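You operate a simulated robot arm through the tools that you are given. There is no shell and no other tool.

The job below is to be done with a simulated robot arm. You get a single attempt, and the scene is never put back.

Task
Grease the red shell's bore and screw the red notched cup home.
Fine: grease first, from the tin with the brush; the brush goes back in its holder; the thread tightens anticlockwise. Set down upright: grease brush. A coat counts when it lies all over at full strength: go over it till it gets no stronger.

The check looks at the end state, three seconds after you hand in, the way a careful person would. Anything else that was tipped, shoved, dropped, spilled or broken makes it a failure.

Robot
A 7-joint arm with a two-finger parallel gripper, fixed in place. Base frame: the origin is on the floor under the middle of its stand, x ahead of it, y to its left, z up; the work surface is at about z = 920. Readings come in mm, rad, newtons and seconds.
With the tool pointing down near the work surface it reaches from about 100 to 640 mm from the base axis. Its first joint turns from -1.152 to 1.152 rad. Payload 1.57 kg.
The TCP is the grasp point between the finger pads, 30 mm short of the fingertips. In the tool frame z runs along the fingers and y along their closing line. Largest opening 80 mm; finger width 17, thickness 12; the body of the gripper, 40 by 82 mm, starts 80 mm behind the TCP.
Orientation is that of the tool frame in the base frame, as a unit quaternion [w, x, y, z]. With the fingers straight down and closing along the base's y, the tool's x points along the base's -x, its y along +y and its z along -z.

Tools
- The arm moves only by the tool servo_tool. Its argument "targets" is one flat list of numbers, 6 for each row, row after row: the shift along the tool's x, y, z in units of 250 mm (1.0 is 250 mm), then the turn, a rotation vector about the tool's x, y, z in units of 45 degrees (1.0 is 45 degrees). In form: [x, y, z, ax, ay, az, x, y, z, ax, ay, az, ...]. A call has 1 to 20 rows; each row is the pose to reach, as a shift and turn from the pose commanded when the call began, along the tool's axes at that moment. "fingers" is the closure, from 0 (fully open) to 1 (shut), set as the call begins (left out, the last holds). A call with a number of a shift or a turn outside -1 to 1 is refused whole. A row lasts 0.2 s, in which the tool goes at most 50 mm and 0.15 rad; a call with a longer step from one row to the next is refused whole, and so is a gripper value outside its range. A pose out of reach is approached as far as the arm can. The call stops where the force on the tool passes 40 N (or 10 N more than at its start, if that is more) or the arm is blocked; 0.2 s more then pass. The fingers move at their own pace (about 72 mm/s each) and stop on an object; they squeeze with about 30 N. The grip force told is the motor's: it shows also when the fingers shut on nothing. Time passes only in rows, and 0.2 s behind the last, so rows that repeat a pose let the fingers close. It gives the time, the measured TCP pose, the force on the tool (base axes), the opening and the grip force at its end, in the units of the frame above (readings bear some noise), with the torque about the TCP (base axes, N m) and any sound that the robot's microphone picked up.
- Cameras (640 x 400 px; columns grow to the right, rows downward): "scene" is fixed at [50.2, 437.1, 1451.4]; the picture's right is [-0.80, -0.60, 0.00], its down [-0.28, 0.37, -0.89] and it looks along [0.53, -0.71, -0.47] (base axes); focal length 266 px, centre (320, 200). "wrist" rides on the gripper at [72, -7, -122] in the tool frame; the picture's right is [0.09, 1.00, 0.00], its down [-0.84, 0.08, -0.54] and it looks along [-0.54, 0.05, 0.84] (tool axes); focal length 238 px, centre (320, 200).
- capture(camera): a new picture of that camera. It takes no simulated time.
- point_at(camera, pixels): for up to 12 pixels [column, row] of the newest picture of that camera ("zoom" is the newest enlarged one), the place [x, y, z] in the base frame of the surface seen there, good to about 2 mm, but the place of the scene camera against the robot may be out by one fixed shift of up to 25 mm in any direction. It takes no simulated time.
- inspect(camera, box): a new picture of the part [left, top, right, bottom] of that camera's present view, enlarged. It takes no simulated time.
- sign_off(): hands the job in; it is judged then, once.

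Open the gripper and draw the arm clear of the work before you hand the job in, unless the task says otherwise.

The tools are called after ">>>" as name(argument=value, ...) on one line, values as JSON. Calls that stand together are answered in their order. servo_tool: Moves the arm, as the interface text tells. Its arguments: {"type":"object","properties":{"targets":{"type":"array"},"fingers":{"type":"number"}},"required":["targets"]} The other tools are called the same way: capture (camera) takes a picture; point_at (camera, pixels) gives the place of the surface under pixels of a picture; inspect (camera, box) takes an enlarged picture of a part of a camera's view; sign_off () hands the job in.

At the start:

```text
time_s: 0.0
tcp_pos: [311.7, 60.0, 1270.1]
orientation: [0.001, 0.0, 1.0, 0.0]
force: [-0.1, -0.2, -1.3]
ft_torque: [0.03, 0.01, 0.02]
width: 79.9
grasp_force: 0.2
```

scene: 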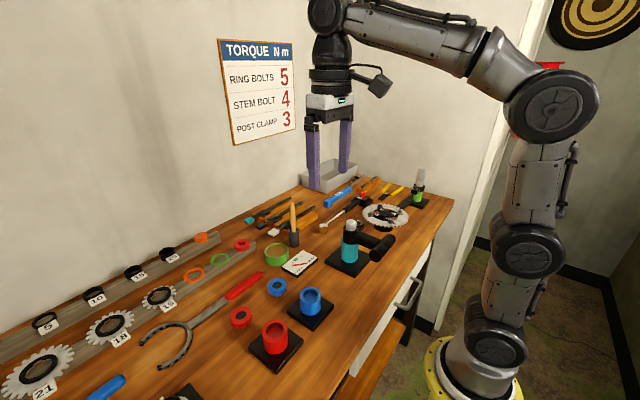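
wrist: 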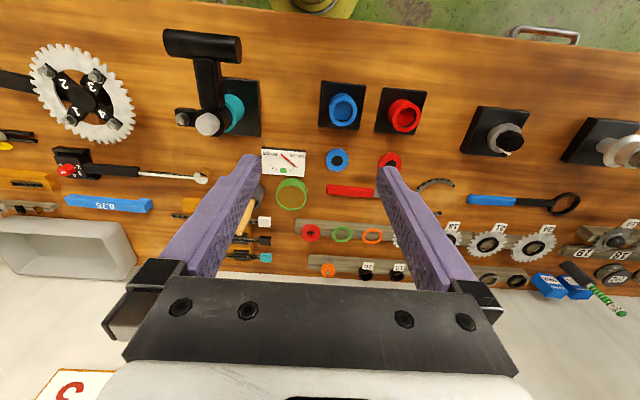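

I'll begin by looking closely at the scene: the red shell seems to be near scene (275,340), the red cup near (241,317).

>>> inspect(camera="scene", box=[200, 260, 360, 380])

>>> inspect(camera="wrist", box=[300, 70, 460, 200])

>>> inspect(camera="scene", box=[230, 160, 450, 290])

>>> inspect(camera="wrist", box=[230, 130, 330, 280])

```text
3.33 times, centred on (280, 320) of scene
```

zoom: 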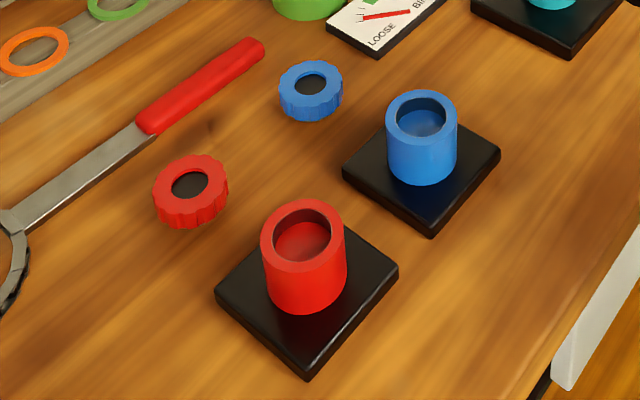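

```text
3.08 times, centred on (380, 135) of wrist
```

zoom: 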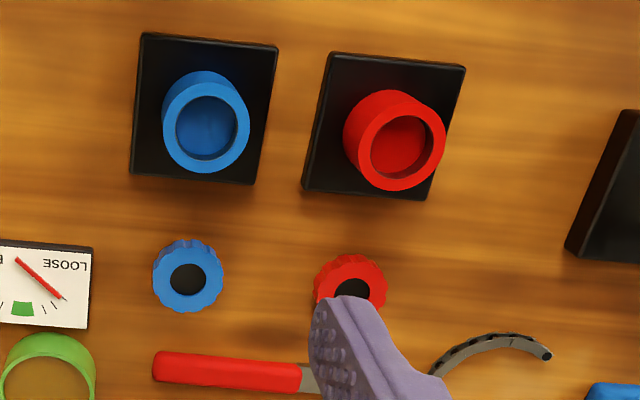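

```text
2.91 times, centred on (340, 225) of scene
```

zoom: 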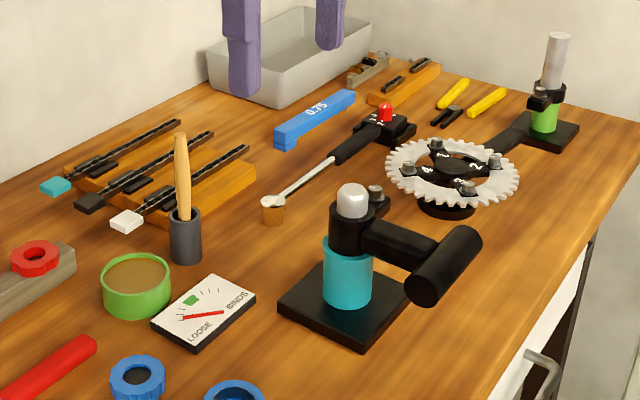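

```text
2.67 times, centred on (280, 205) of wrist
```

zoom: 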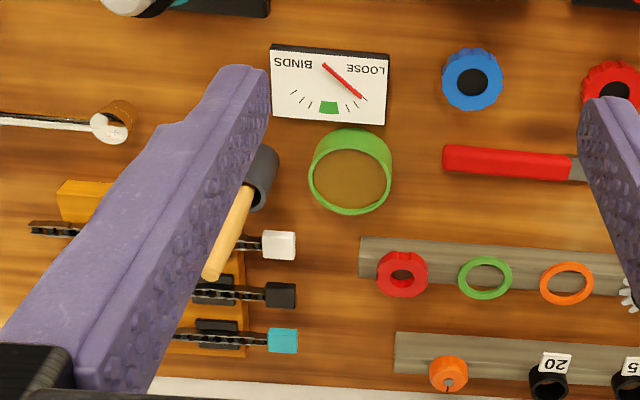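

The tin (green, scene ~ (276,254)), brush holder (scene ~ (294,232)), red shell and red notched cup are visible. I'll get their places from both cameras.

>>> capture(camera="wrist")

>>> point_at(camera="wrist", pixels=[[405, 115], [404, 101], [393, 113], [388, 160], [291, 193], [283, 155], [337, 159], [343, 110], [311, 233], [350, 191], [260, 196], [249, 222]])

>>> capture(camera="scene")

>>> point_at(camera="scene", pixels=[[275, 322], [275, 340], [241, 310], [241, 317], [276, 254], [294, 232], [293, 205], [294, 243], [300, 262], [277, 287], [242, 245], [311, 295]])

```text
taken
```

wrist: 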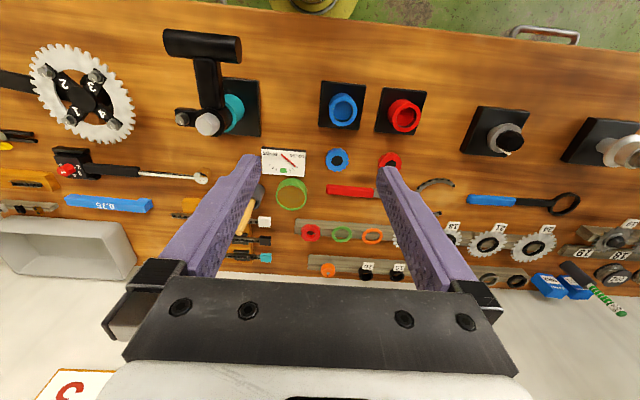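

```text
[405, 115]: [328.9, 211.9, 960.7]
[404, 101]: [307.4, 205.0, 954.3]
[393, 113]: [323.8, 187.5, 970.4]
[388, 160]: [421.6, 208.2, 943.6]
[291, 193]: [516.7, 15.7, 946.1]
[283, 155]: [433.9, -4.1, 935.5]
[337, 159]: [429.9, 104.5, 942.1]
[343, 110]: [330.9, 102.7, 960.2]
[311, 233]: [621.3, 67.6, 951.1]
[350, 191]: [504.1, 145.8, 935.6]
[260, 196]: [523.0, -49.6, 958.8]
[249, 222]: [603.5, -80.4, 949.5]
```

```text
taken
```

scene: 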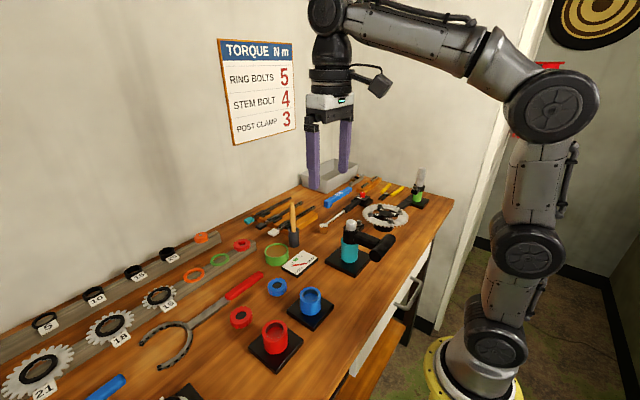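

```text
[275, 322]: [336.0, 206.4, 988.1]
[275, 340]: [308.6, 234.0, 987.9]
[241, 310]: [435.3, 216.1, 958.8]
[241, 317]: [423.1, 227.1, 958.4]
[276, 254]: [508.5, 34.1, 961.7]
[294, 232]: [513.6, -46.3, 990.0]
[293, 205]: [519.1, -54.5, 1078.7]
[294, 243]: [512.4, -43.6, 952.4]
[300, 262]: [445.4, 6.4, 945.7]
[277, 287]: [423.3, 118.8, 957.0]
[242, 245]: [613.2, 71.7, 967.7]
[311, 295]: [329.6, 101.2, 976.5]
```

The scene camera seems to read about 15 mm high and shifted against the wrist camera. I'll move the arm to look down at the red shell and cup from closer with the wrist camera.

>>> servo_tool(targets=[0.05, 0.12, 0.14, 0, 0, 0, 0.1, 0.24, 0.28, 0, 0, 0, 0.2, 0.36, 0.42, 0, 0, 0, 0.28, 0.48, 0.52, 0, 0, 0, 0.28, 0.5, 0.56, 0, 0, 0], fingers=0)

>>> capture(camera="wrist")

```text
refused: row 3 steps farther than a row can; nothing moved
```

```text
taken
```

wrist: 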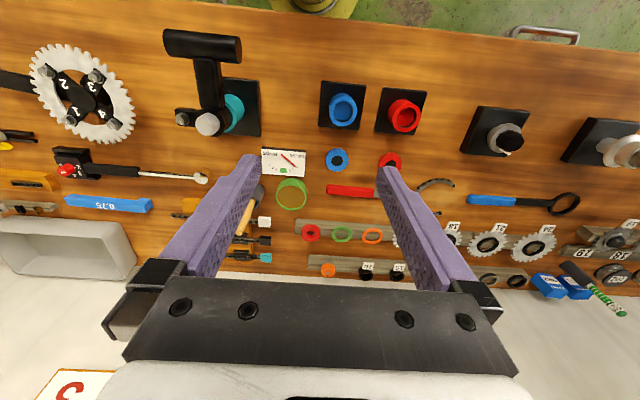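

Row 3 was too long a step; I'll use equal steps of about 40 mm.

>>> servo_tool(targets=[0.056, 0.1, 0.112, 0, 0, 0, 0.112, 0.2, 0.224, 0, 0, 0, 0.168, 0.3, 0.336, 0, 0, 0, 0.224, 0.4, 0.448, 0, 0, 0, 0.28, 0.5, 0.56, 0, 0, 0, 0.28, 0.5, 0.56, 0, 0, 0], fingers=0)

>>> capture(camera="wrist")

```text
time_s: 1.4
tcp_pos: [241.9, 183.5, 1130.1]
orientation: [0.0, -0.001, 1.0, -0.001]
force: [-0.7, 0.8, -0.5]
ft_torque: [-0.02, 0.0, -0.02]
width: 80.2
grasp_force: 0.0
```

```text
taken
```

wrist: 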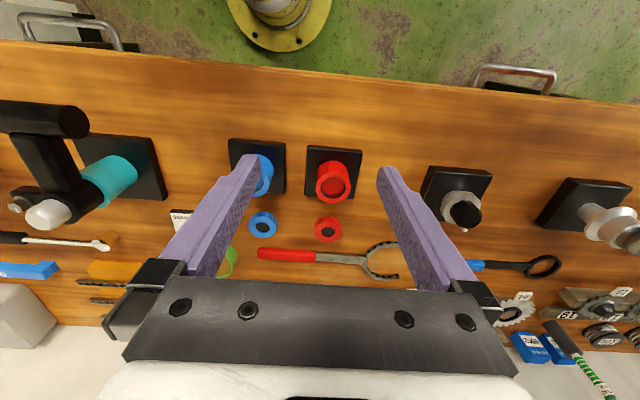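

Now the red shell (333,180) and red cup (328,229) are visible between the fingers; I zoom in on both and measure.

>>> inspect(camera="wrist", box=[290, 140, 370, 200])

>>> inspect(camera="wrist", box=[298, 200, 362, 248])

>>> point_at(camera="zoom", pixels=[[300, 290], [300, 180], [300, 400], [190, 290], [410, 290], [240, 290], [300, 230], [360, 290], [300, 355], [100, 290], [560, 290], [300, 260]])

```text
6.67 times, centred on (330, 170) of wrist
```

zoom: 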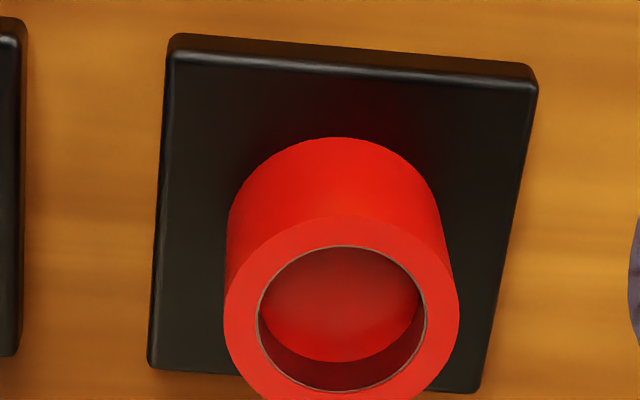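

```text
8.33 times, centred on (330, 224) of wrist
```

zoom: 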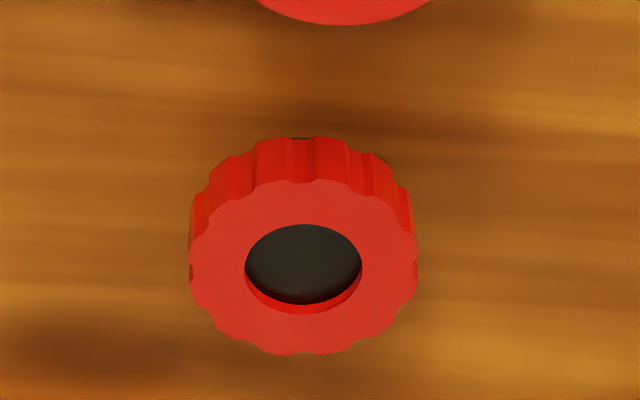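

```text
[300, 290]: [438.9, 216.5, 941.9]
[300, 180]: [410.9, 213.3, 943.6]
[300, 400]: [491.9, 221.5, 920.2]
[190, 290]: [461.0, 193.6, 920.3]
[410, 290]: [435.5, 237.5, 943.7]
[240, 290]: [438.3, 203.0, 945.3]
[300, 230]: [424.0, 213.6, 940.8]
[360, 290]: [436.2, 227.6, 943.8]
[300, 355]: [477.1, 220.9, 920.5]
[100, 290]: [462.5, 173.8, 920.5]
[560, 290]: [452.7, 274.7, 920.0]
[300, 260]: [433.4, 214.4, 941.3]
```

The cup has a notched rim and a dark centre; I want to know whether it has a threaded neck beneath. I'll zoom the scene camera hard and bring the wrist camera lower.

>>> inspect(camera="scene", box=[225, 300, 257, 330])

>>> inspect(camera="scene", box=[250, 310, 306, 375])

>>> servo_tool(targets=[-0.1, 0.04, 0.12, 0, 0, 0, -0.2, 0.08, 0.24, 0, 0, 0, -0.3, 0.12, 0.36, 0, 0, 0, -0.3, 0.12, 0.36, 0, 0, 0])

>>> capture(camera="wrist")

```text
13.33 times, centred on (241, 315) of scene
```

zoom: 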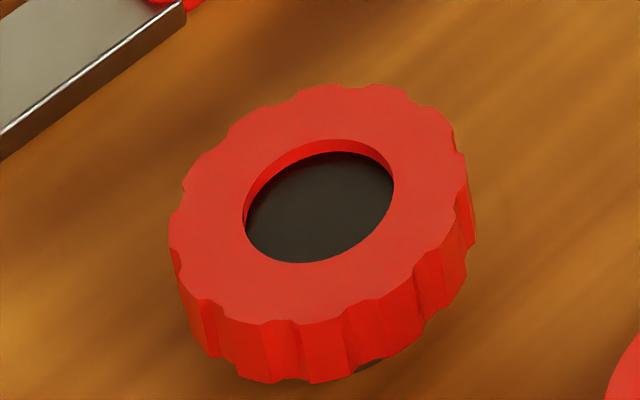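

```text
6.15 times, centred on (278, 342) of scene
```

zoom: 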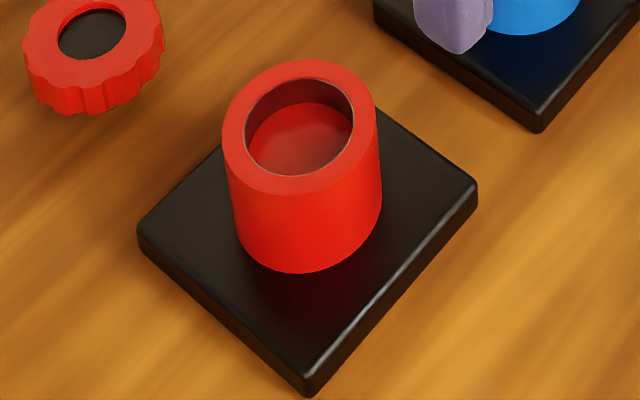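

```text
time_s: 2.4
tcp_pos: [317.1, 214.3, 1041.2]
orientation: [0.001, 0.0, 1.0, 0.0]
force: [-0.1, 0.9, 0.4]
ft_torque: [0.01, -0.01, 0.03]
width: 80.2
grasp_force: 0.2
```

```text
taken
```

wrist: 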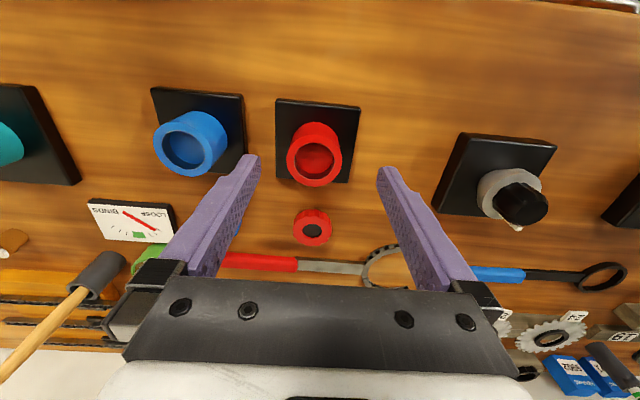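

There's a dark neck visible beneath the red rim (scene zoom (370,365)), so the cup sits neck-down and screws into the bore. I measure cup and shell carefully in the wrist view.

>>> inspect(camera="wrist", box=[282, 202, 346, 250])

>>> point_at(camera="wrist", pixels=[[296, 226], [328, 226], [313, 219], [313, 242], [313, 211], [313, 231], [300, 218], [326, 218], [300, 238], [325, 238]])

>>> inspect(camera="wrist", box=[270, 110, 366, 190])

>>> point_at(camera="wrist", pixels=[[289, 162], [339, 160], [315, 138], [315, 184], [315, 158], [300, 155], [330, 155], [315, 147], [315, 174], [315, 178], [315, 165], [280, 110]])

```text
8.33 times, centred on (314, 226) of wrist
```

zoom: 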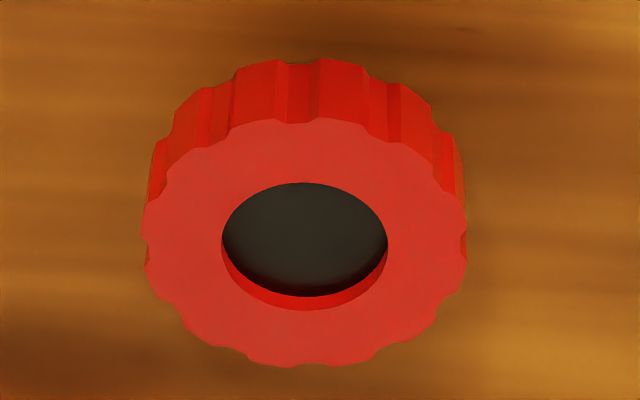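

```text
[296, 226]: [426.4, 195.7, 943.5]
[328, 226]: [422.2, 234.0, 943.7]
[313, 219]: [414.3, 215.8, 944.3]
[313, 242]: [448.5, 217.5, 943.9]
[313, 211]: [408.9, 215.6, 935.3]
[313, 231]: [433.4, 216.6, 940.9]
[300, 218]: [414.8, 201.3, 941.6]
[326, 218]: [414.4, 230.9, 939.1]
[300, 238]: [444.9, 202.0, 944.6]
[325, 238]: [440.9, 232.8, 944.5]
```

```text
5.00 times, centred on (318, 150) of wrist
```

zoom: 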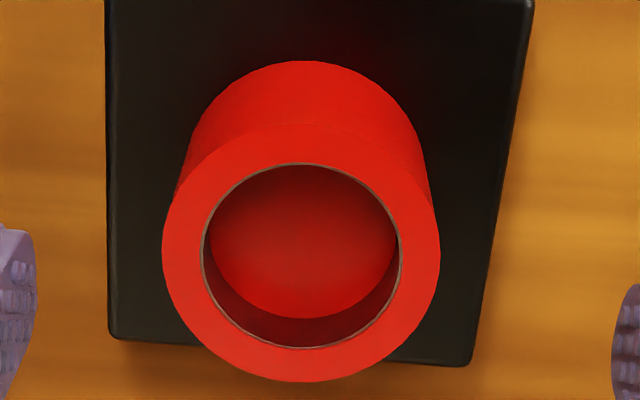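

```text
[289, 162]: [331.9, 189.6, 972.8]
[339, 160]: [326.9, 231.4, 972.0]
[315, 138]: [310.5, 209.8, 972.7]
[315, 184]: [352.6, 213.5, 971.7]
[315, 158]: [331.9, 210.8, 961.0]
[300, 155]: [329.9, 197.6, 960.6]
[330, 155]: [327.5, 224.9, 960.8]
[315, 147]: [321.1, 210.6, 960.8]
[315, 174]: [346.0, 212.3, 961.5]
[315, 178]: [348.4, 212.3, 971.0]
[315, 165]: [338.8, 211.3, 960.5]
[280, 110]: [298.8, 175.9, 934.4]
```

Shell: top z≈972, bore floor z≈961, outer ⌀≈46, bore ⌀≈33, centre ≈(330,211). Cup: top z≈944, centre ≈(431,216). Next I go look at the brush and the tin.

>>> servo_tool(targets=[-0.04, -0.04, -0.16, 0, 0, 0, -0.08, -0.2, -0.25, 0, 0, 0, -0.12, -0.36, -0.32, 0, 0, 0, -0.16, -0.52, -0.38, 0, 0, 0, -0.2, -0.68, -0.42, 0, 0, 0, -0.25, -0.84, -0.44, 0, 0, 0, -0.3, -0.95, -0.44, 0, 0, 0, -0.3, -0.95, -0.44, 0, 0, 0])

>>> capture(camera="wrist")

```text
time_s: 4.2
tcp_pos: [392.9, -23.3, 1150.4]
orientation: [0.001, -0.001, 1.0, 0.0]
force: [0.4, -0.4, 0.5]
ft_torque: [0.0, -0.01, -0.01]
width: 79.9
grasp_force: 0.0
```

```text
taken
```

wrist: 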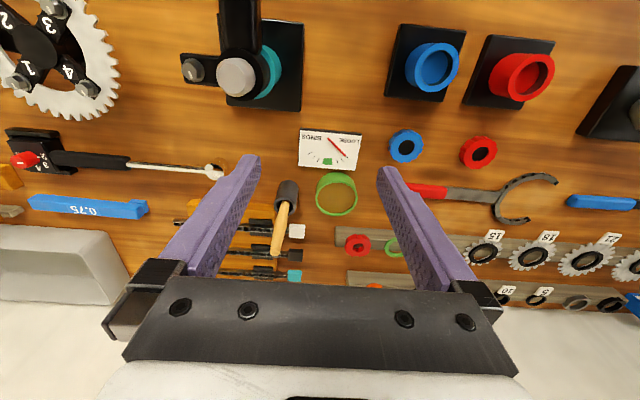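

Brush handle from holder (287,190) up to its top (276,250); tin at (336,194). I zoom and measure them.

>>> inspect(camera="wrist", box=[256, 165, 376, 265])

>>> point_at(camera="wrist", pixels=[[285, 203], [282, 215], [280, 228], [277, 243], [276, 250], [286, 196], [287, 185], [336, 194], [320, 194], [353, 194], [336, 176], [336, 213]])

>>> inspect(camera="scene", box=[260, 190, 324, 270])

>>> point_at(camera="scene", pixels=[[292, 203], [293, 210], [293, 220], [294, 228], [289, 232], [299, 232], [294, 245], [276, 247], [276, 260], [265, 253], [288, 253], [294, 236]])

```text
4.00 times, centred on (316, 215) of wrist
```

zoom: 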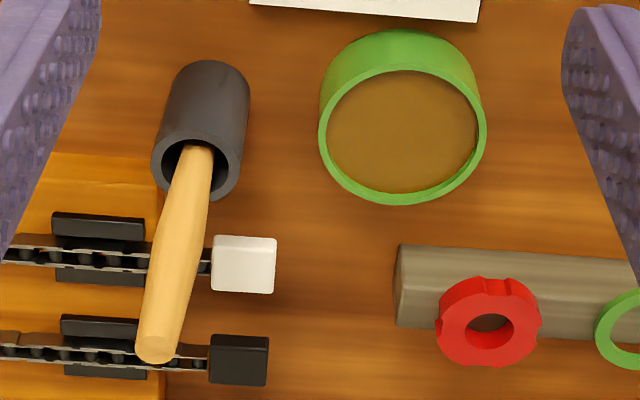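

```text
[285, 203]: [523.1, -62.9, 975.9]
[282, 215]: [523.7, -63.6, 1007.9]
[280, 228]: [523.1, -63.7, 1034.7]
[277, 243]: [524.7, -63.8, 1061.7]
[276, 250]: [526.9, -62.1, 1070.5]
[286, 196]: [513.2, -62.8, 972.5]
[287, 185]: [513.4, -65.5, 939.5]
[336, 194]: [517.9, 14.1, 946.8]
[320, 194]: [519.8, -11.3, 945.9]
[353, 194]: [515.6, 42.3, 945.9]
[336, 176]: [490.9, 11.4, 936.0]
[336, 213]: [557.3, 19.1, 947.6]
```

```text
5.00 times, centred on (292, 230) of scene
```

zoom: 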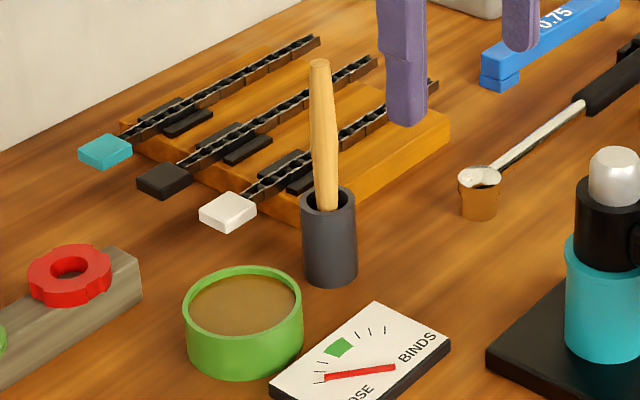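

```text
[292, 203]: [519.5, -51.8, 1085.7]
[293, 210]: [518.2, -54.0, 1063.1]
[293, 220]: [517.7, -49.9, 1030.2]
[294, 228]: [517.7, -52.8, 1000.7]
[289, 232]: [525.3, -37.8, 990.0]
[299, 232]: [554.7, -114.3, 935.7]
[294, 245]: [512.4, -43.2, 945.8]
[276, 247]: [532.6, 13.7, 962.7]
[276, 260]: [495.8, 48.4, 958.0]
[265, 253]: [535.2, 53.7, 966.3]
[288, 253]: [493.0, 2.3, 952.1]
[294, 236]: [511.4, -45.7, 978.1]
```

The brush stands upright, axis ≈(529,-64), top z≈1071, holder top z≈973; tin centre ≈(525,15), rim z≈946. I move over the brush at safe height and check alignment.

>>> servo_tool(targets=[-0.137, -0.042, 0, 0, 0, 0, -0.274, -0.083, 0, 0, 0, 0, -0.411, -0.125, 0, 0, 0, 0, -0.548, -0.166, 0, 0, 0, 0, -0.548, -0.166, 0, 0, 0, 0])

>>> capture(camera="wrist")

>>> inspect(camera="scene", box=[250, 140, 340, 260])

```text
time_s: 5.4
tcp_pos: [529.7, -63.2, 1150.3]
orientation: [0.001, 0.0, 1.0, -0.001]
force: [0.2, 0.3, 0.1]
ft_torque: [-0.04, -0.01, -0.04]
width: 79.9
grasp_force: 0.1
```

```text
taken
```

wrist: 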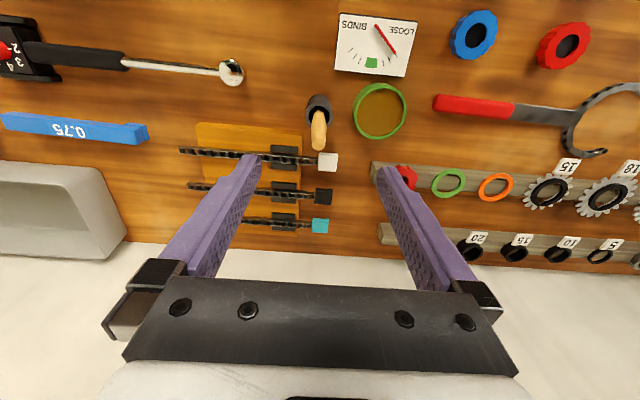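

```text
3.33 times, centred on (295, 200) of scene
```

zoom: 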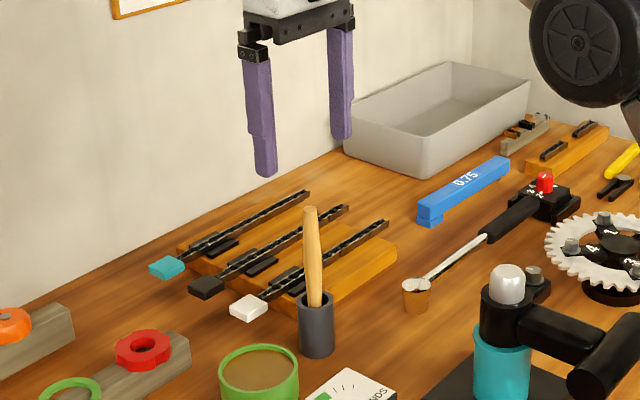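

Aligned: handle top at wrist (319,143) projects to about (527,-65). I descend to z≈1038 with the fingers open.

>>> servo_tool(targets=[0, 0, 0.12, 0, 0, 0, 0, 0, 0.24, 0, 0, 0, 0, 0, 0.36, 0, 0, 0, 0, 0, 0.448, 0, 0, 0, 0, 0, 0.448, 0, 0, 0], fingers=0)

>>> capture(camera="wrist")

>>> inspect(camera="scene", box=[250, 160, 340, 270])

```text
time_s: 6.6
tcp_pos: [528.5, -64.3, 1037.3]
orientation: [0.001, -0.001, 1.0, -0.001]
force: [-0.5, -0.9, -0.3]
ft_torque: [0.0, 0.0, -0.02]
width: 80.2
grasp_force: 0.0
```

```text
taken
```

wrist: 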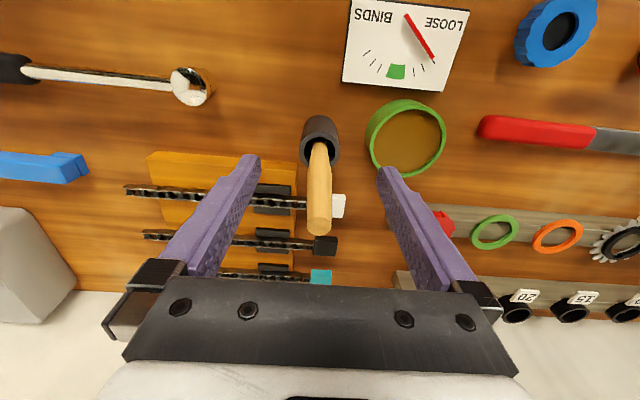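

```text
3.64 times, centred on (295, 215) of scene
```

zoom: 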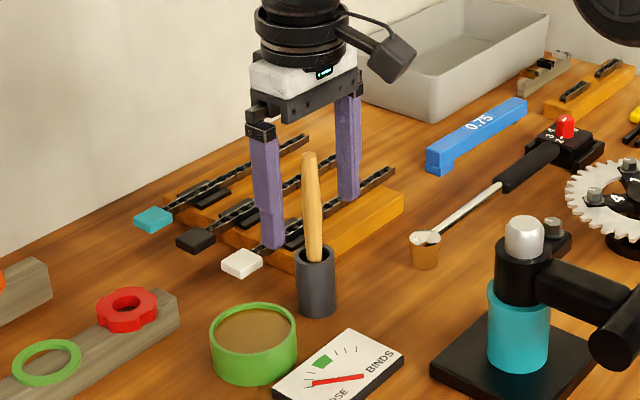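

The handle is centred between the fingers (wrist column 319). I close the gripper on it, holding still.

>>> servo_tool(targets=[0, 0, 0, 0, 0, 0, 0, 0, 0, 0, 0, 0, 0, 0, 0, 0, 0, 0, 0, 0, 0, 0, 0, 0, 0, 0, 0, 0, 0, 0], fingers=1)

>>> capture(camera="wrist")

```text
time_s: 7.8
tcp_pos: [528.7, -65.0, 1037.3]
orientation: [0.0, 0.001, 1.0, 0.0]
force: [-0.1, -0.6, -0.9]
ft_torque: [0.01, 0.0, -0.02]
width: 13.6
grasp_force: 29.7
```

```text
taken
```

wrist: 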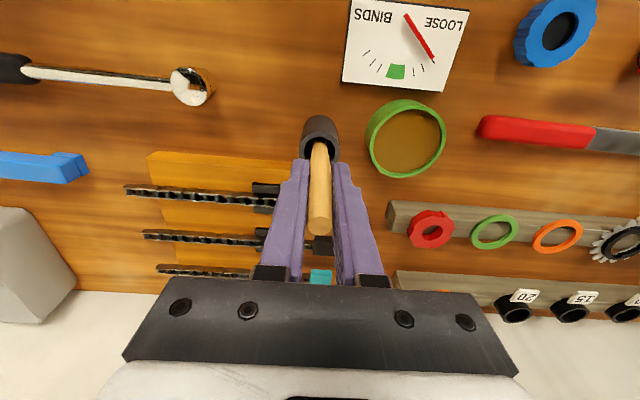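

Gripped (width 13.6, 29.7 N). I lift the brush straight up out of the holder and look at it.

>>> servo_tool(targets=[0, 0, -0.04, 0, 0, 0, 0, 0, -0.12, 0, 0, 0, 0, 0, -0.2, 0, 0, 0, 0, 0, -0.28, 0, 0, 0, 0, 0, -0.36, 0, 0, 0, 0, 0, -0.4, 0, 0, 0, 0, 0, -0.4, 0, 0, 0])

>>> capture(camera="wrist")

>>> inspect(camera="scene", box=[250, 150, 340, 270])

```text
time_s: 9.4
tcp_pos: [528.8, -63.0, 1138.7]
orientation: [0.0, 0.0, 1.0, 0.0]
force: [0.2, -0.3, -0.1]
ft_torque: [0.02, -0.01, 0.02]
width: 13.8
grasp_force: 30.3
```

```text
taken
```

wrist: 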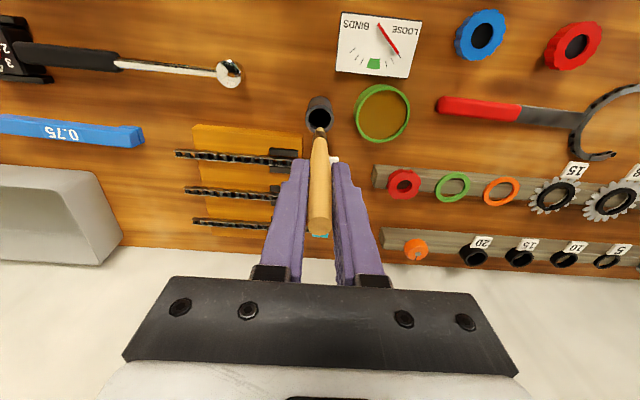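

```text
3.33 times, centred on (295, 210) of scene
```

zoom: 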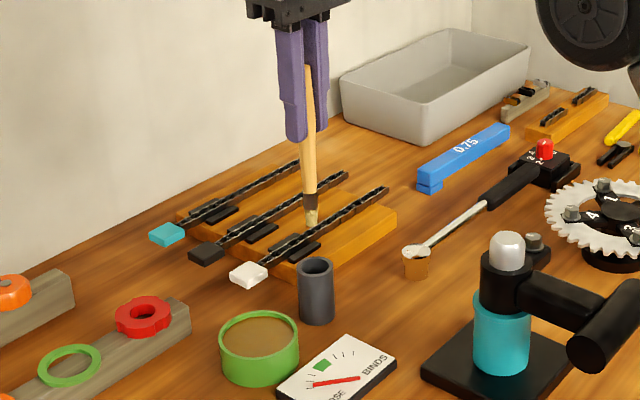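

The brush hangs straight; its bristle tip is at scene zoom (311,225). I measure the tip.

>>> inspect(camera="scene", box=[272, 180, 312, 225])

>>> point_at(camera="scene", pixels=[[293, 170], [294, 185], [295, 195], [295, 205], [295, 210], [295, 213], [295, 214], [295, 215]])

>>> inspect(camera="wrist", box=[290, 90, 354, 150])

>>> point_at(camera="wrist", pixels=[[320, 142], [320, 138], [320, 134], [320, 131], [320, 129], [319, 127], [320, 110], [383, 113], [308, 108], [332, 108]])

```text
8.89 times, centred on (292, 202) of scene
```

zoom: 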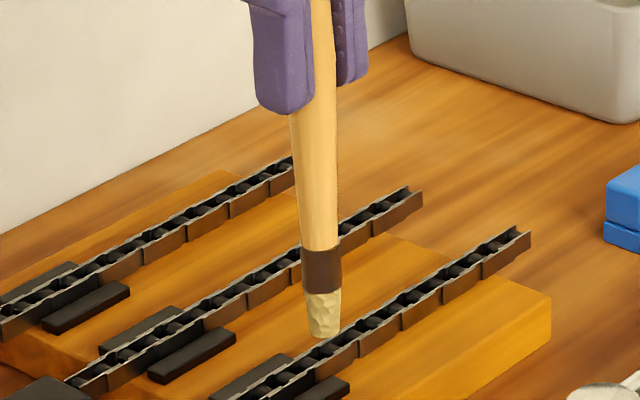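

```text
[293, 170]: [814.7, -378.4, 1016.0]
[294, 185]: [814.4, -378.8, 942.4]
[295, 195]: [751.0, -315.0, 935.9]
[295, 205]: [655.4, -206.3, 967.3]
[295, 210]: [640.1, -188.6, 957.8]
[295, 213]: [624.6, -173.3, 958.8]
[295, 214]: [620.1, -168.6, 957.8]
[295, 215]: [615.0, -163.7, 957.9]
```

```text
6.67 times, centred on (322, 120) of wrist
```

zoom: 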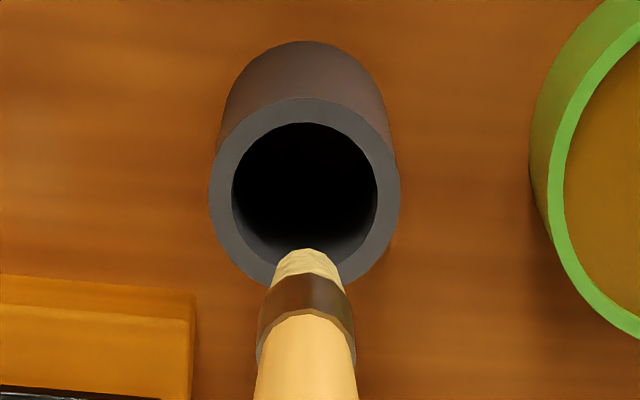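

```text
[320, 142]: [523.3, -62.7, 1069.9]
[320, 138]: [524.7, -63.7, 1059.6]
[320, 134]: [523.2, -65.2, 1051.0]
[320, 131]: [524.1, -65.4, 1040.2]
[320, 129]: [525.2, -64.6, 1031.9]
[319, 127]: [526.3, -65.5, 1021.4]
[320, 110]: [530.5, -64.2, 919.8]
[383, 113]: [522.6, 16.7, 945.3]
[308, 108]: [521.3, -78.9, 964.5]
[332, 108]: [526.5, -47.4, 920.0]
```

My scene columns missed the brush (it is at column ~292); I re-measure along it.

>>> point_at(camera="zoom", pixels=[[308, 300], [308, 270], [308, 252]])

>>> point_at(camera="scene", pixels=[[291.5, 190], [292, 200], [292, 206], [292.2, 210], [292.3, 213], [292.4, 215], [292.4, 216], [292.5, 217], [292.5, 218]])

```text
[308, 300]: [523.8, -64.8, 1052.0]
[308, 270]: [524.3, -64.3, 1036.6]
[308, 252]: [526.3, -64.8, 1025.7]
```

```text
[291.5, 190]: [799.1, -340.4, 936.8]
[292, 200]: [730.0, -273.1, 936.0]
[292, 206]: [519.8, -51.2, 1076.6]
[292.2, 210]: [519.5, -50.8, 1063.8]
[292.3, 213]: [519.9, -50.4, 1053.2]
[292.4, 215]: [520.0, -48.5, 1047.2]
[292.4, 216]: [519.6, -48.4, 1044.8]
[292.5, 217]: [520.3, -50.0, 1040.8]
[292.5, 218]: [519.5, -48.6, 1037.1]
```

The bristle tip is ≈117 mm below the TCP, bristles ⌀≈10 mm. I carry the brush above the tin centre (525,15), tip still well above the rim (947).

>>> servo_tool(targets=[0.004, 0.08, 0, 0, 0, 0, 0.008, 0.16, 0, 0, 0, 0, 0.012, 0.24, 0, 0, 0, 0, 0.016, 0.316, 0, 0, 0, 0, 0.016, 0.316, 0, 0, 0, 0])

>>> capture(camera="wrist")

>>> inspect(camera="scene", box=[245, 180, 325, 275])

```text
time_s: 10.6
tcp_pos: [527.0, 14.5, 1138.9]
orientation: [0.0, -0.001, 1.0, 0.0]
force: [0.7, -0.5, -0.3]
ft_torque: [0.02, -0.04, 0.01]
width: 13.7
grasp_force: 29.5
```

```text
taken
```

wrist: 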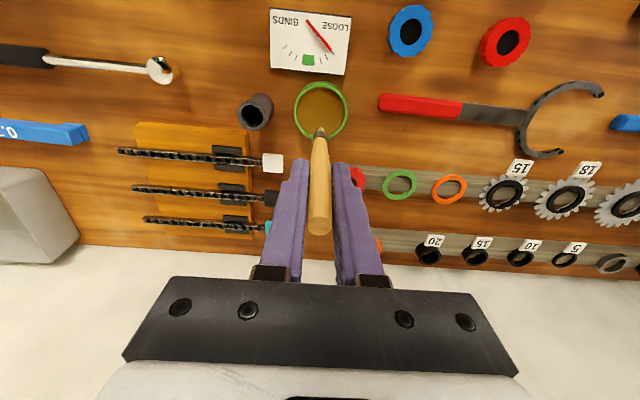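

```text
4.21 times, centred on (285, 228) of scene
```

zoom: 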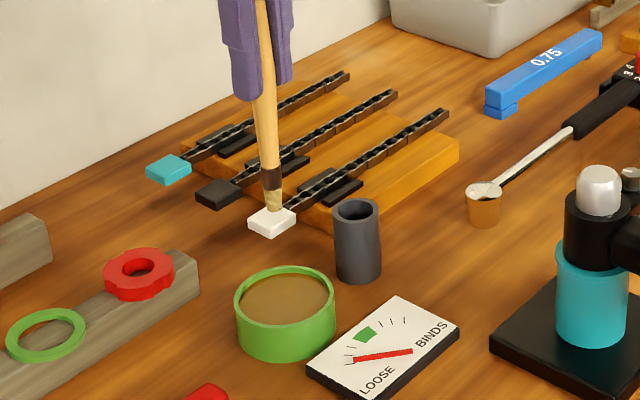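

The tin lies directly below. I lower the brush into the grease, slowing near the surface.

>>> servo_tool(targets=[0, 0, 0.1, 0, 0, 0, 0, 0, 0.2, 0, 0, 0, 0, 0, 0.28, 0, 0, 0, 0, 0, 0.3, 0, 0, 0, 0, 0, 0.32, 0, 0, 0, 0, 0, 0.33, 0, 0, 0, 0, 0, 0.33, 0, 0, 0])

>>> inspect(camera="scene", box=[245, 200, 305, 275])

```text
time_s: 12.2
tcp_pos: [526.5, 14.2, 1059.0]
orientation: [0.006, 0.001, 1.0, 0.0]
force: [1.8, -0.1, 24.9]
ft_torque: [0.02, -0.22, 0.01]
width: 14.7
grasp_force: 29.8
```

```text
5.33 times, centred on (275, 238) of scene
```

zoom: 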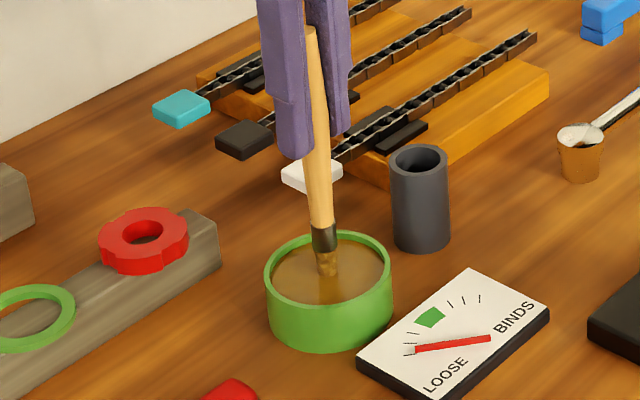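

The bristles touch the grease and have turned brown, force 25 N. I ease up 3 mm and wipe gently in the grease to load the brush.

>>> servo_tool(targets=[0, 0, -0.012, 0, 0, 0, 0.03, 0, -0.012, 0, 0, 0, 0.02, 0.03, -0.012, 0, 0, 0, 0, 0.04, -0.012, 0, 0, 0, -0.03, 0.02, -0.012, 0, 0, 0, -0.03, -0.02, -0.012, 0, 0, 0, 0, -0.04, -0.012, 0, 0, 0, 0.02, -0.03, -0.012, 0, 0, 0, 0, 0, -0.012, 0, 0, 0, 0, 0, -0.012, 0, 0, 0])

>>> inspect(camera="scene", box=[245, 200, 305, 275])

```text
time_s: 14.4
tcp_pos: [523.5, 13.3, 1058.0]
orientation: [0.0, 0.001, 1.0, 0.0]
force: [0.1, -0.3, 0.3]
ft_torque: [0.02, -0.02, -0.01]
width: 14.2
grasp_force: 30.0
```

```text
5.33 times, centred on (275, 238) of scene
```

zoom: 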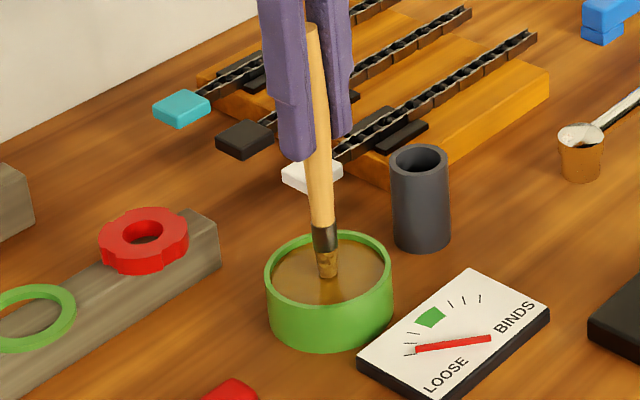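

Force is near zero with the bristles brown. I lift out and inspect the brush tip.

>>> servo_tool(targets=[0, 0, -0.05, 0, 0, 0, 0, 0, -0.15, 0, 0, 0, 0, 0, -0.25, 0, 0, 0, 0, 0, -0.318, 0, 0, 0, 0, 0, -0.318, 0, 0, 0])

>>> inspect(camera="scene", box=[260, 190, 310, 270])

>>> inspect(camera="wrist", box=[285, 75, 365, 175])

>>> point_at(camera="zoom", pixels=[[320, 210], [322, 220], [322, 232], [320, 250], [320, 280]])

```text
time_s: 15.6
tcp_pos: [524.2, 13.6, 1137.8]
orientation: [0.0, -0.001, 1.0, 0.0]
force: [-0.3, 0.7, -1.0]
ft_torque: [0.04, -0.01, -0.04]
width: 14.2
grasp_force: 30.0
```

```text
5.00 times, centred on (285, 230) of scene
```

zoom: 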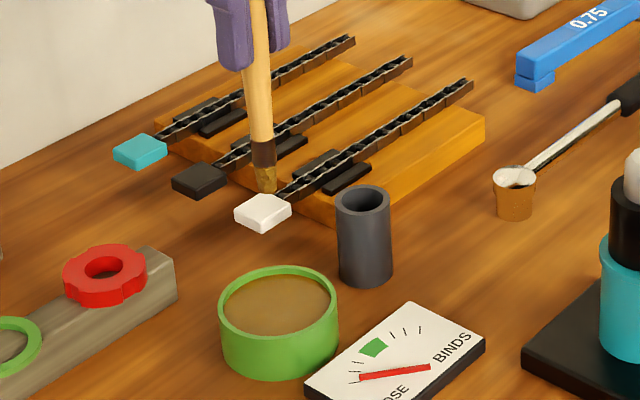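

```text
4.00 times, centred on (325, 125) of wrist
```

zoom: 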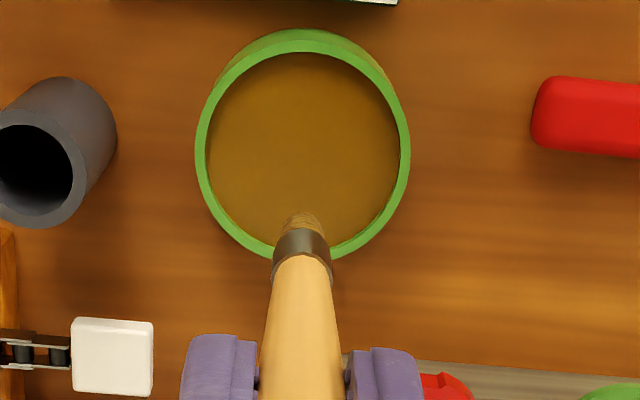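

```text
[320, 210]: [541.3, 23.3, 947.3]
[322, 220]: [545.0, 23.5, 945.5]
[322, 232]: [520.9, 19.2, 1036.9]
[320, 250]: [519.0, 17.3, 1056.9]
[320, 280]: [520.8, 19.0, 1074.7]
```

The brush is loaded (brown bristles). I carry it over to the shell, staying at tip height ≈1022.

>>> servo_tool(targets=[0.12, 0.12, 0, 0, 0, 0, 0.24, 0.24, 0, 0, 0, 0, 0.36, 0.36, 0, 0, 0, 0, 0.48, 0.48, 0, 0, 0, 0, 0.6, 0.6, 0, 0, 0, 0, 0.7, 0.7, 0, 0, 0, 0, 0.777, 0.784, 0, 0, 0, 0, 0.777, 0.784, 0, 0, 0, 0])

>>> inspect(camera="wrist", box=[272, 70, 368, 150])

>>> inspect(camera="scene", box=[235, 260, 315, 375])

```text
time_s: 17.4
tcp_pos: [330.6, 209.6, 1138.4]
orientation: [0.0, -0.001, 1.0, 0.0]
force: [0.4, -0.2, -0.1]
ft_torque: [0.01, 0.02, -0.02]
width: 14.2
grasp_force: 29.9
```

```text
5.00 times, centred on (320, 110) of wrist
```

zoom: 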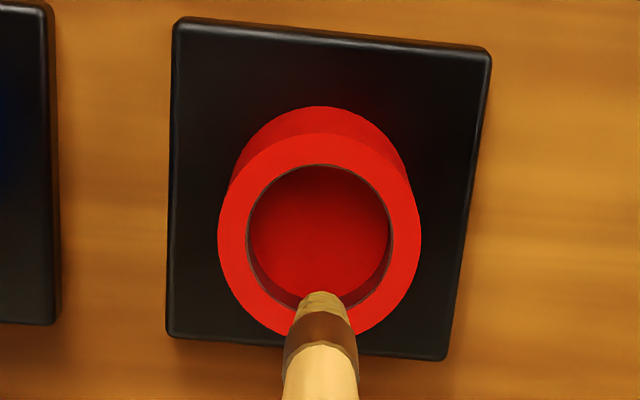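

```text
3.48 times, centred on (275, 318) of scene
```

zoom: 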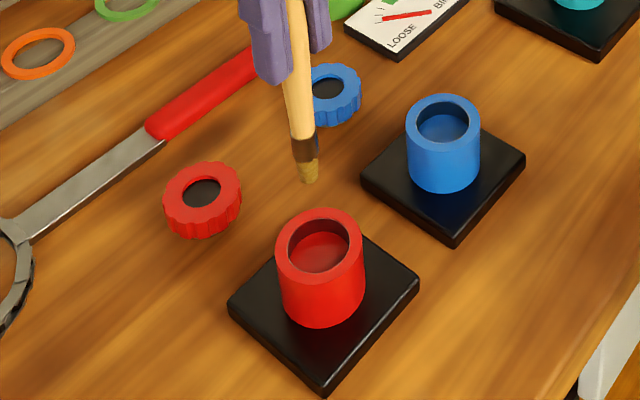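

I measure points on the shell's top rim to find its centre exactly.

>>> capture(camera="wrist")

>>> point_at(camera="wrist", pixels=[[302.5, 117], [337.5, 117], [320, 99.6], [308, 104.5], [332, 104.5], [308, 129], [332, 129], [320, 115], [303.5, 112], [336.5, 112], [304, 123], [336.5, 123]])

```text
taken
```

wrist: 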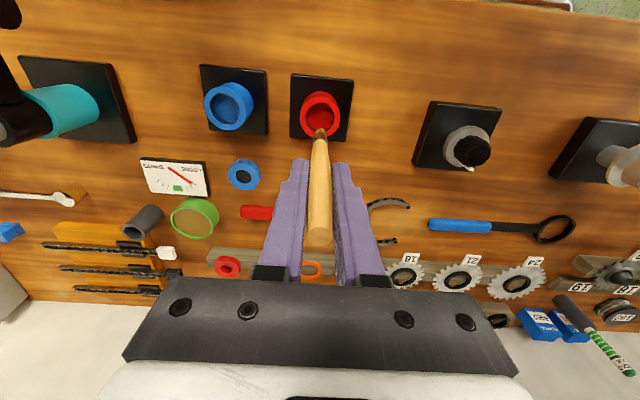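

```text
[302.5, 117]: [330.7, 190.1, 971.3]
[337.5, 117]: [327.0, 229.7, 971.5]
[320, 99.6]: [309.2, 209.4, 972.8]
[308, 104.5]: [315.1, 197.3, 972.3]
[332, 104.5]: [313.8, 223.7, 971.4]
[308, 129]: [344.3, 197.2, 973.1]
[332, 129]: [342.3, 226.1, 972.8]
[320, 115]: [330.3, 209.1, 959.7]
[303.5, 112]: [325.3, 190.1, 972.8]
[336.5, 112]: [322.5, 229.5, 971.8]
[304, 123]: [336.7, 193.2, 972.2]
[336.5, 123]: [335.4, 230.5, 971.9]
```

Shell centre ≈(329.3,210.4), rim z≈972, floor z≈960. I lower the brush into the middle of the bore, stopping short of the floor.

>>> servo_tool(targets=[0.005, -0.002, 0.08, 0, 0, 0, 0.005, -0.002, 0.16, 0, 0, 0, 0.005, -0.002, 0.2, 0, 0, 0, 0.005, -0.002, 0.22, 0, 0, 0, 0.005, -0.002, 0.232, 0, 0, 0, 0.005, -0.002, 0.232, 0, 0, 0])

>>> inspect(camera="scene", box=[245, 290, 305, 375])

>>> inspect(camera="wrist", box=[272, 60, 368, 140])

```text
time_s: 18.8
tcp_pos: [331.3, 209.4, 1080.5]
orientation: [0.002, 0.0, 1.0, 0.0]
force: [0.1, -0.1, -0.1]
ft_torque: [0.01, 0.0, 0.0]
width: 14.0
grasp_force: 30.0
```

```text
4.71 times, centred on (275, 332) of scene
```

zoom: 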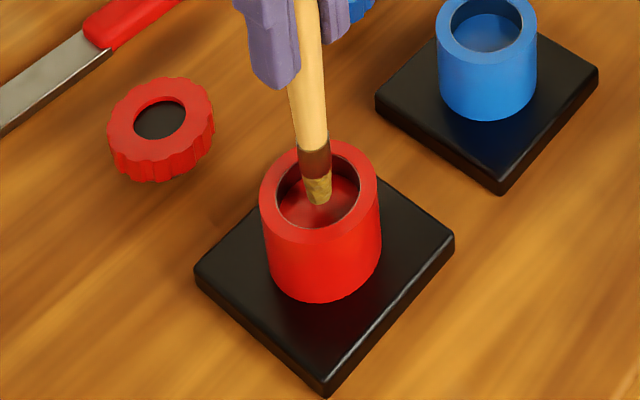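

```text
5.00 times, centred on (320, 100) of wrist
```

zoom: 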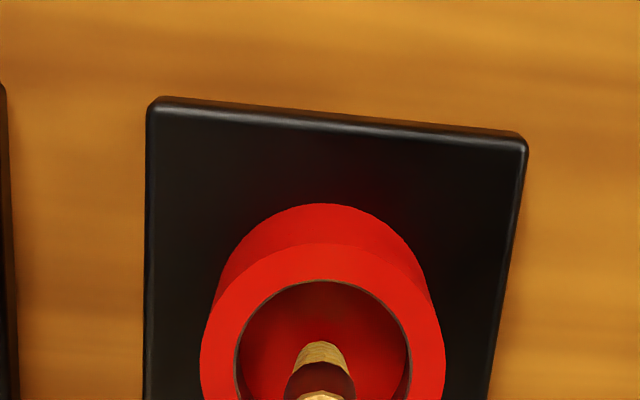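

The brush is inside the bore with no contact. I lower 2 mm and move toward the wall on the robot's side (tool +x) to feel where the bristles touch.

>>> servo_tool(targets=[0, 0, 0.008, 0, 0, 0, 0.02, 0, 0.008, 0, 0, 0, 0.032, 0, 0.008, 0, 0, 0, 0.04, 0, 0.008, 0, 0, 0, 0.04, 0, 0.008, 0, 0, 0])

>>> inspect(camera="scene", box=[255, 300, 305, 350])

```text
time_s: 20.0
tcp_pos: [319.3, 211.1, 1077.2]
orientation: [0.001, -0.001, 1.0, 0.0]
force: [0.3, 0.1, 0.1]
ft_torque: [0.0, -0.02, 0.0]
width: 14.0
grasp_force: 29.9
```

```text
8.00 times, centred on (280, 325) of scene
```

zoom: 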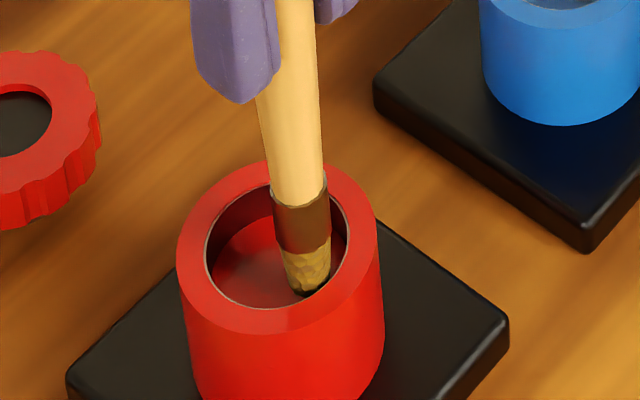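

No side force at 10 mm offset. I run a full orbit at 11.5 mm radius round the bore wall.

>>> servo_tool(targets=[0.006, 0, 0, 0, 0, 0, 0.0032, 0.0157, 0, 0, 0, 0, -0.0048, 0.0296, 0, 0, 0, 0, -0.017, 0.0398, 0, 0, 0, 0, -0.032, 0.0453, 0, 0, 0, 0, -0.048, 0.0453, 0, 0, 0, 0, -0.063, 0.0398, 0, 0, 0, 0, -0.0752, 0.0296, 0, 0, 0, 0, -0.0832, 0.0157, 0, 0, 0, 0, -0.086, 0, 0, 0, 0, 0, -0.0832, -0.0157, 0, 0, 0, 0, -0.0752, -0.0296, 0, 0, 0, 0, -0.063, -0.0398, 0, 0, 0, 0, -0.048, -0.0453, 0, 0, 0, 0, -0.032, -0.0453, 0, 0, 0, 0, -0.017, -0.0398, 0, 0, 0, 0, -0.0048, -0.0296, 0, 0, 0, 0, 0.0032, -0.0157, 0, 0, 0, 0, 0.006, 0, 0, 0, 0, 0])

>>> inspect(camera="scene", box=[255, 300, 305, 350])

>>> inspect(camera="wrist", box=[272, 60, 368, 140])

```text
time_s: 24.0
tcp_pos: [318.4, 211.1, 1077.9]
orientation: [0.002, 0.001, 1.0, 0.0]
force: [0.3, -0.1, -0.1]
ft_torque: [0.03, -0.03, -0.04]
width: 14.1
grasp_force: 29.9
```

```text
8.00 times, centred on (280, 325) of scene
```

zoom: 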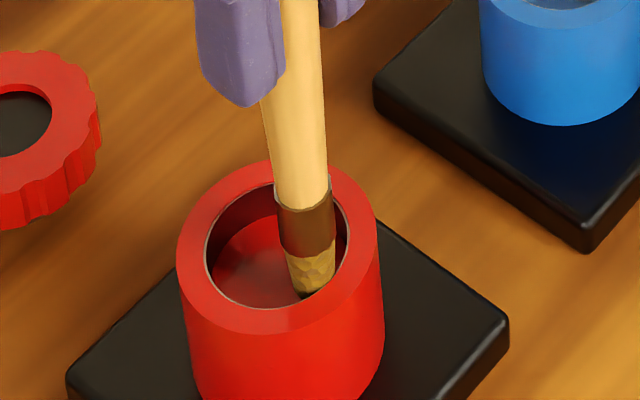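

```text
5.00 times, centred on (320, 100) of wrist
```

zoom: 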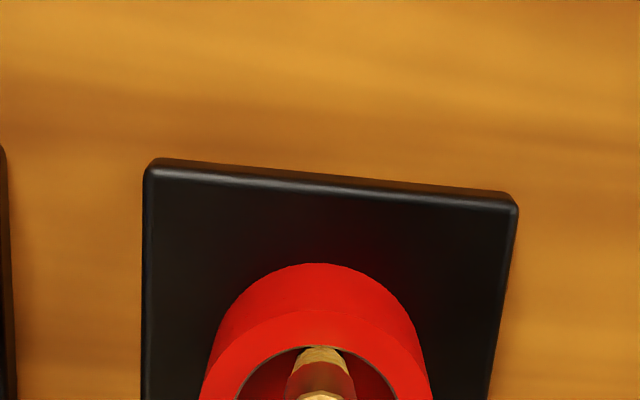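

No contact felt yet. I push the offset outwards to about 13.5 mm to find the wall.

>>> servo_tool(targets=[0.004, 0, 0, 0, 0, 0, 0.008, 0, 0, 0, 0, 0, 0.008, 0, 0, 0, 0, 0])

>>> inspect(camera="scene", box=[260, 308, 300, 340])

```text
time_s: 24.8
tcp_pos: [315.8, 209.6, 1077.5]
orientation: [0.001, 0.0, 1.0, 0.0]
force: [3.1, -0.6, 0.4]
ft_torque: [-0.01, -0.26, -0.03]
width: 14.2
grasp_force: 29.8
```

```text
12.50 times, centred on (280, 324) of scene
```

zoom: 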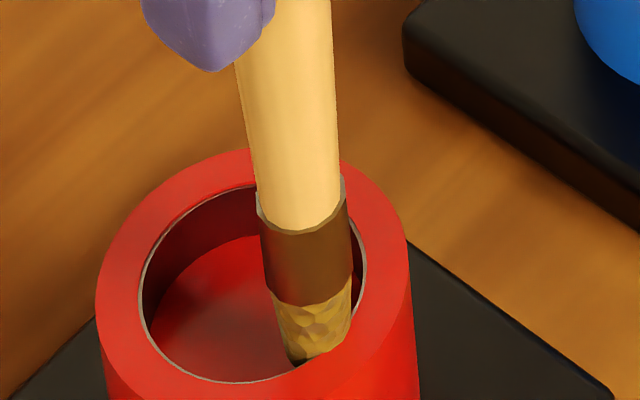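

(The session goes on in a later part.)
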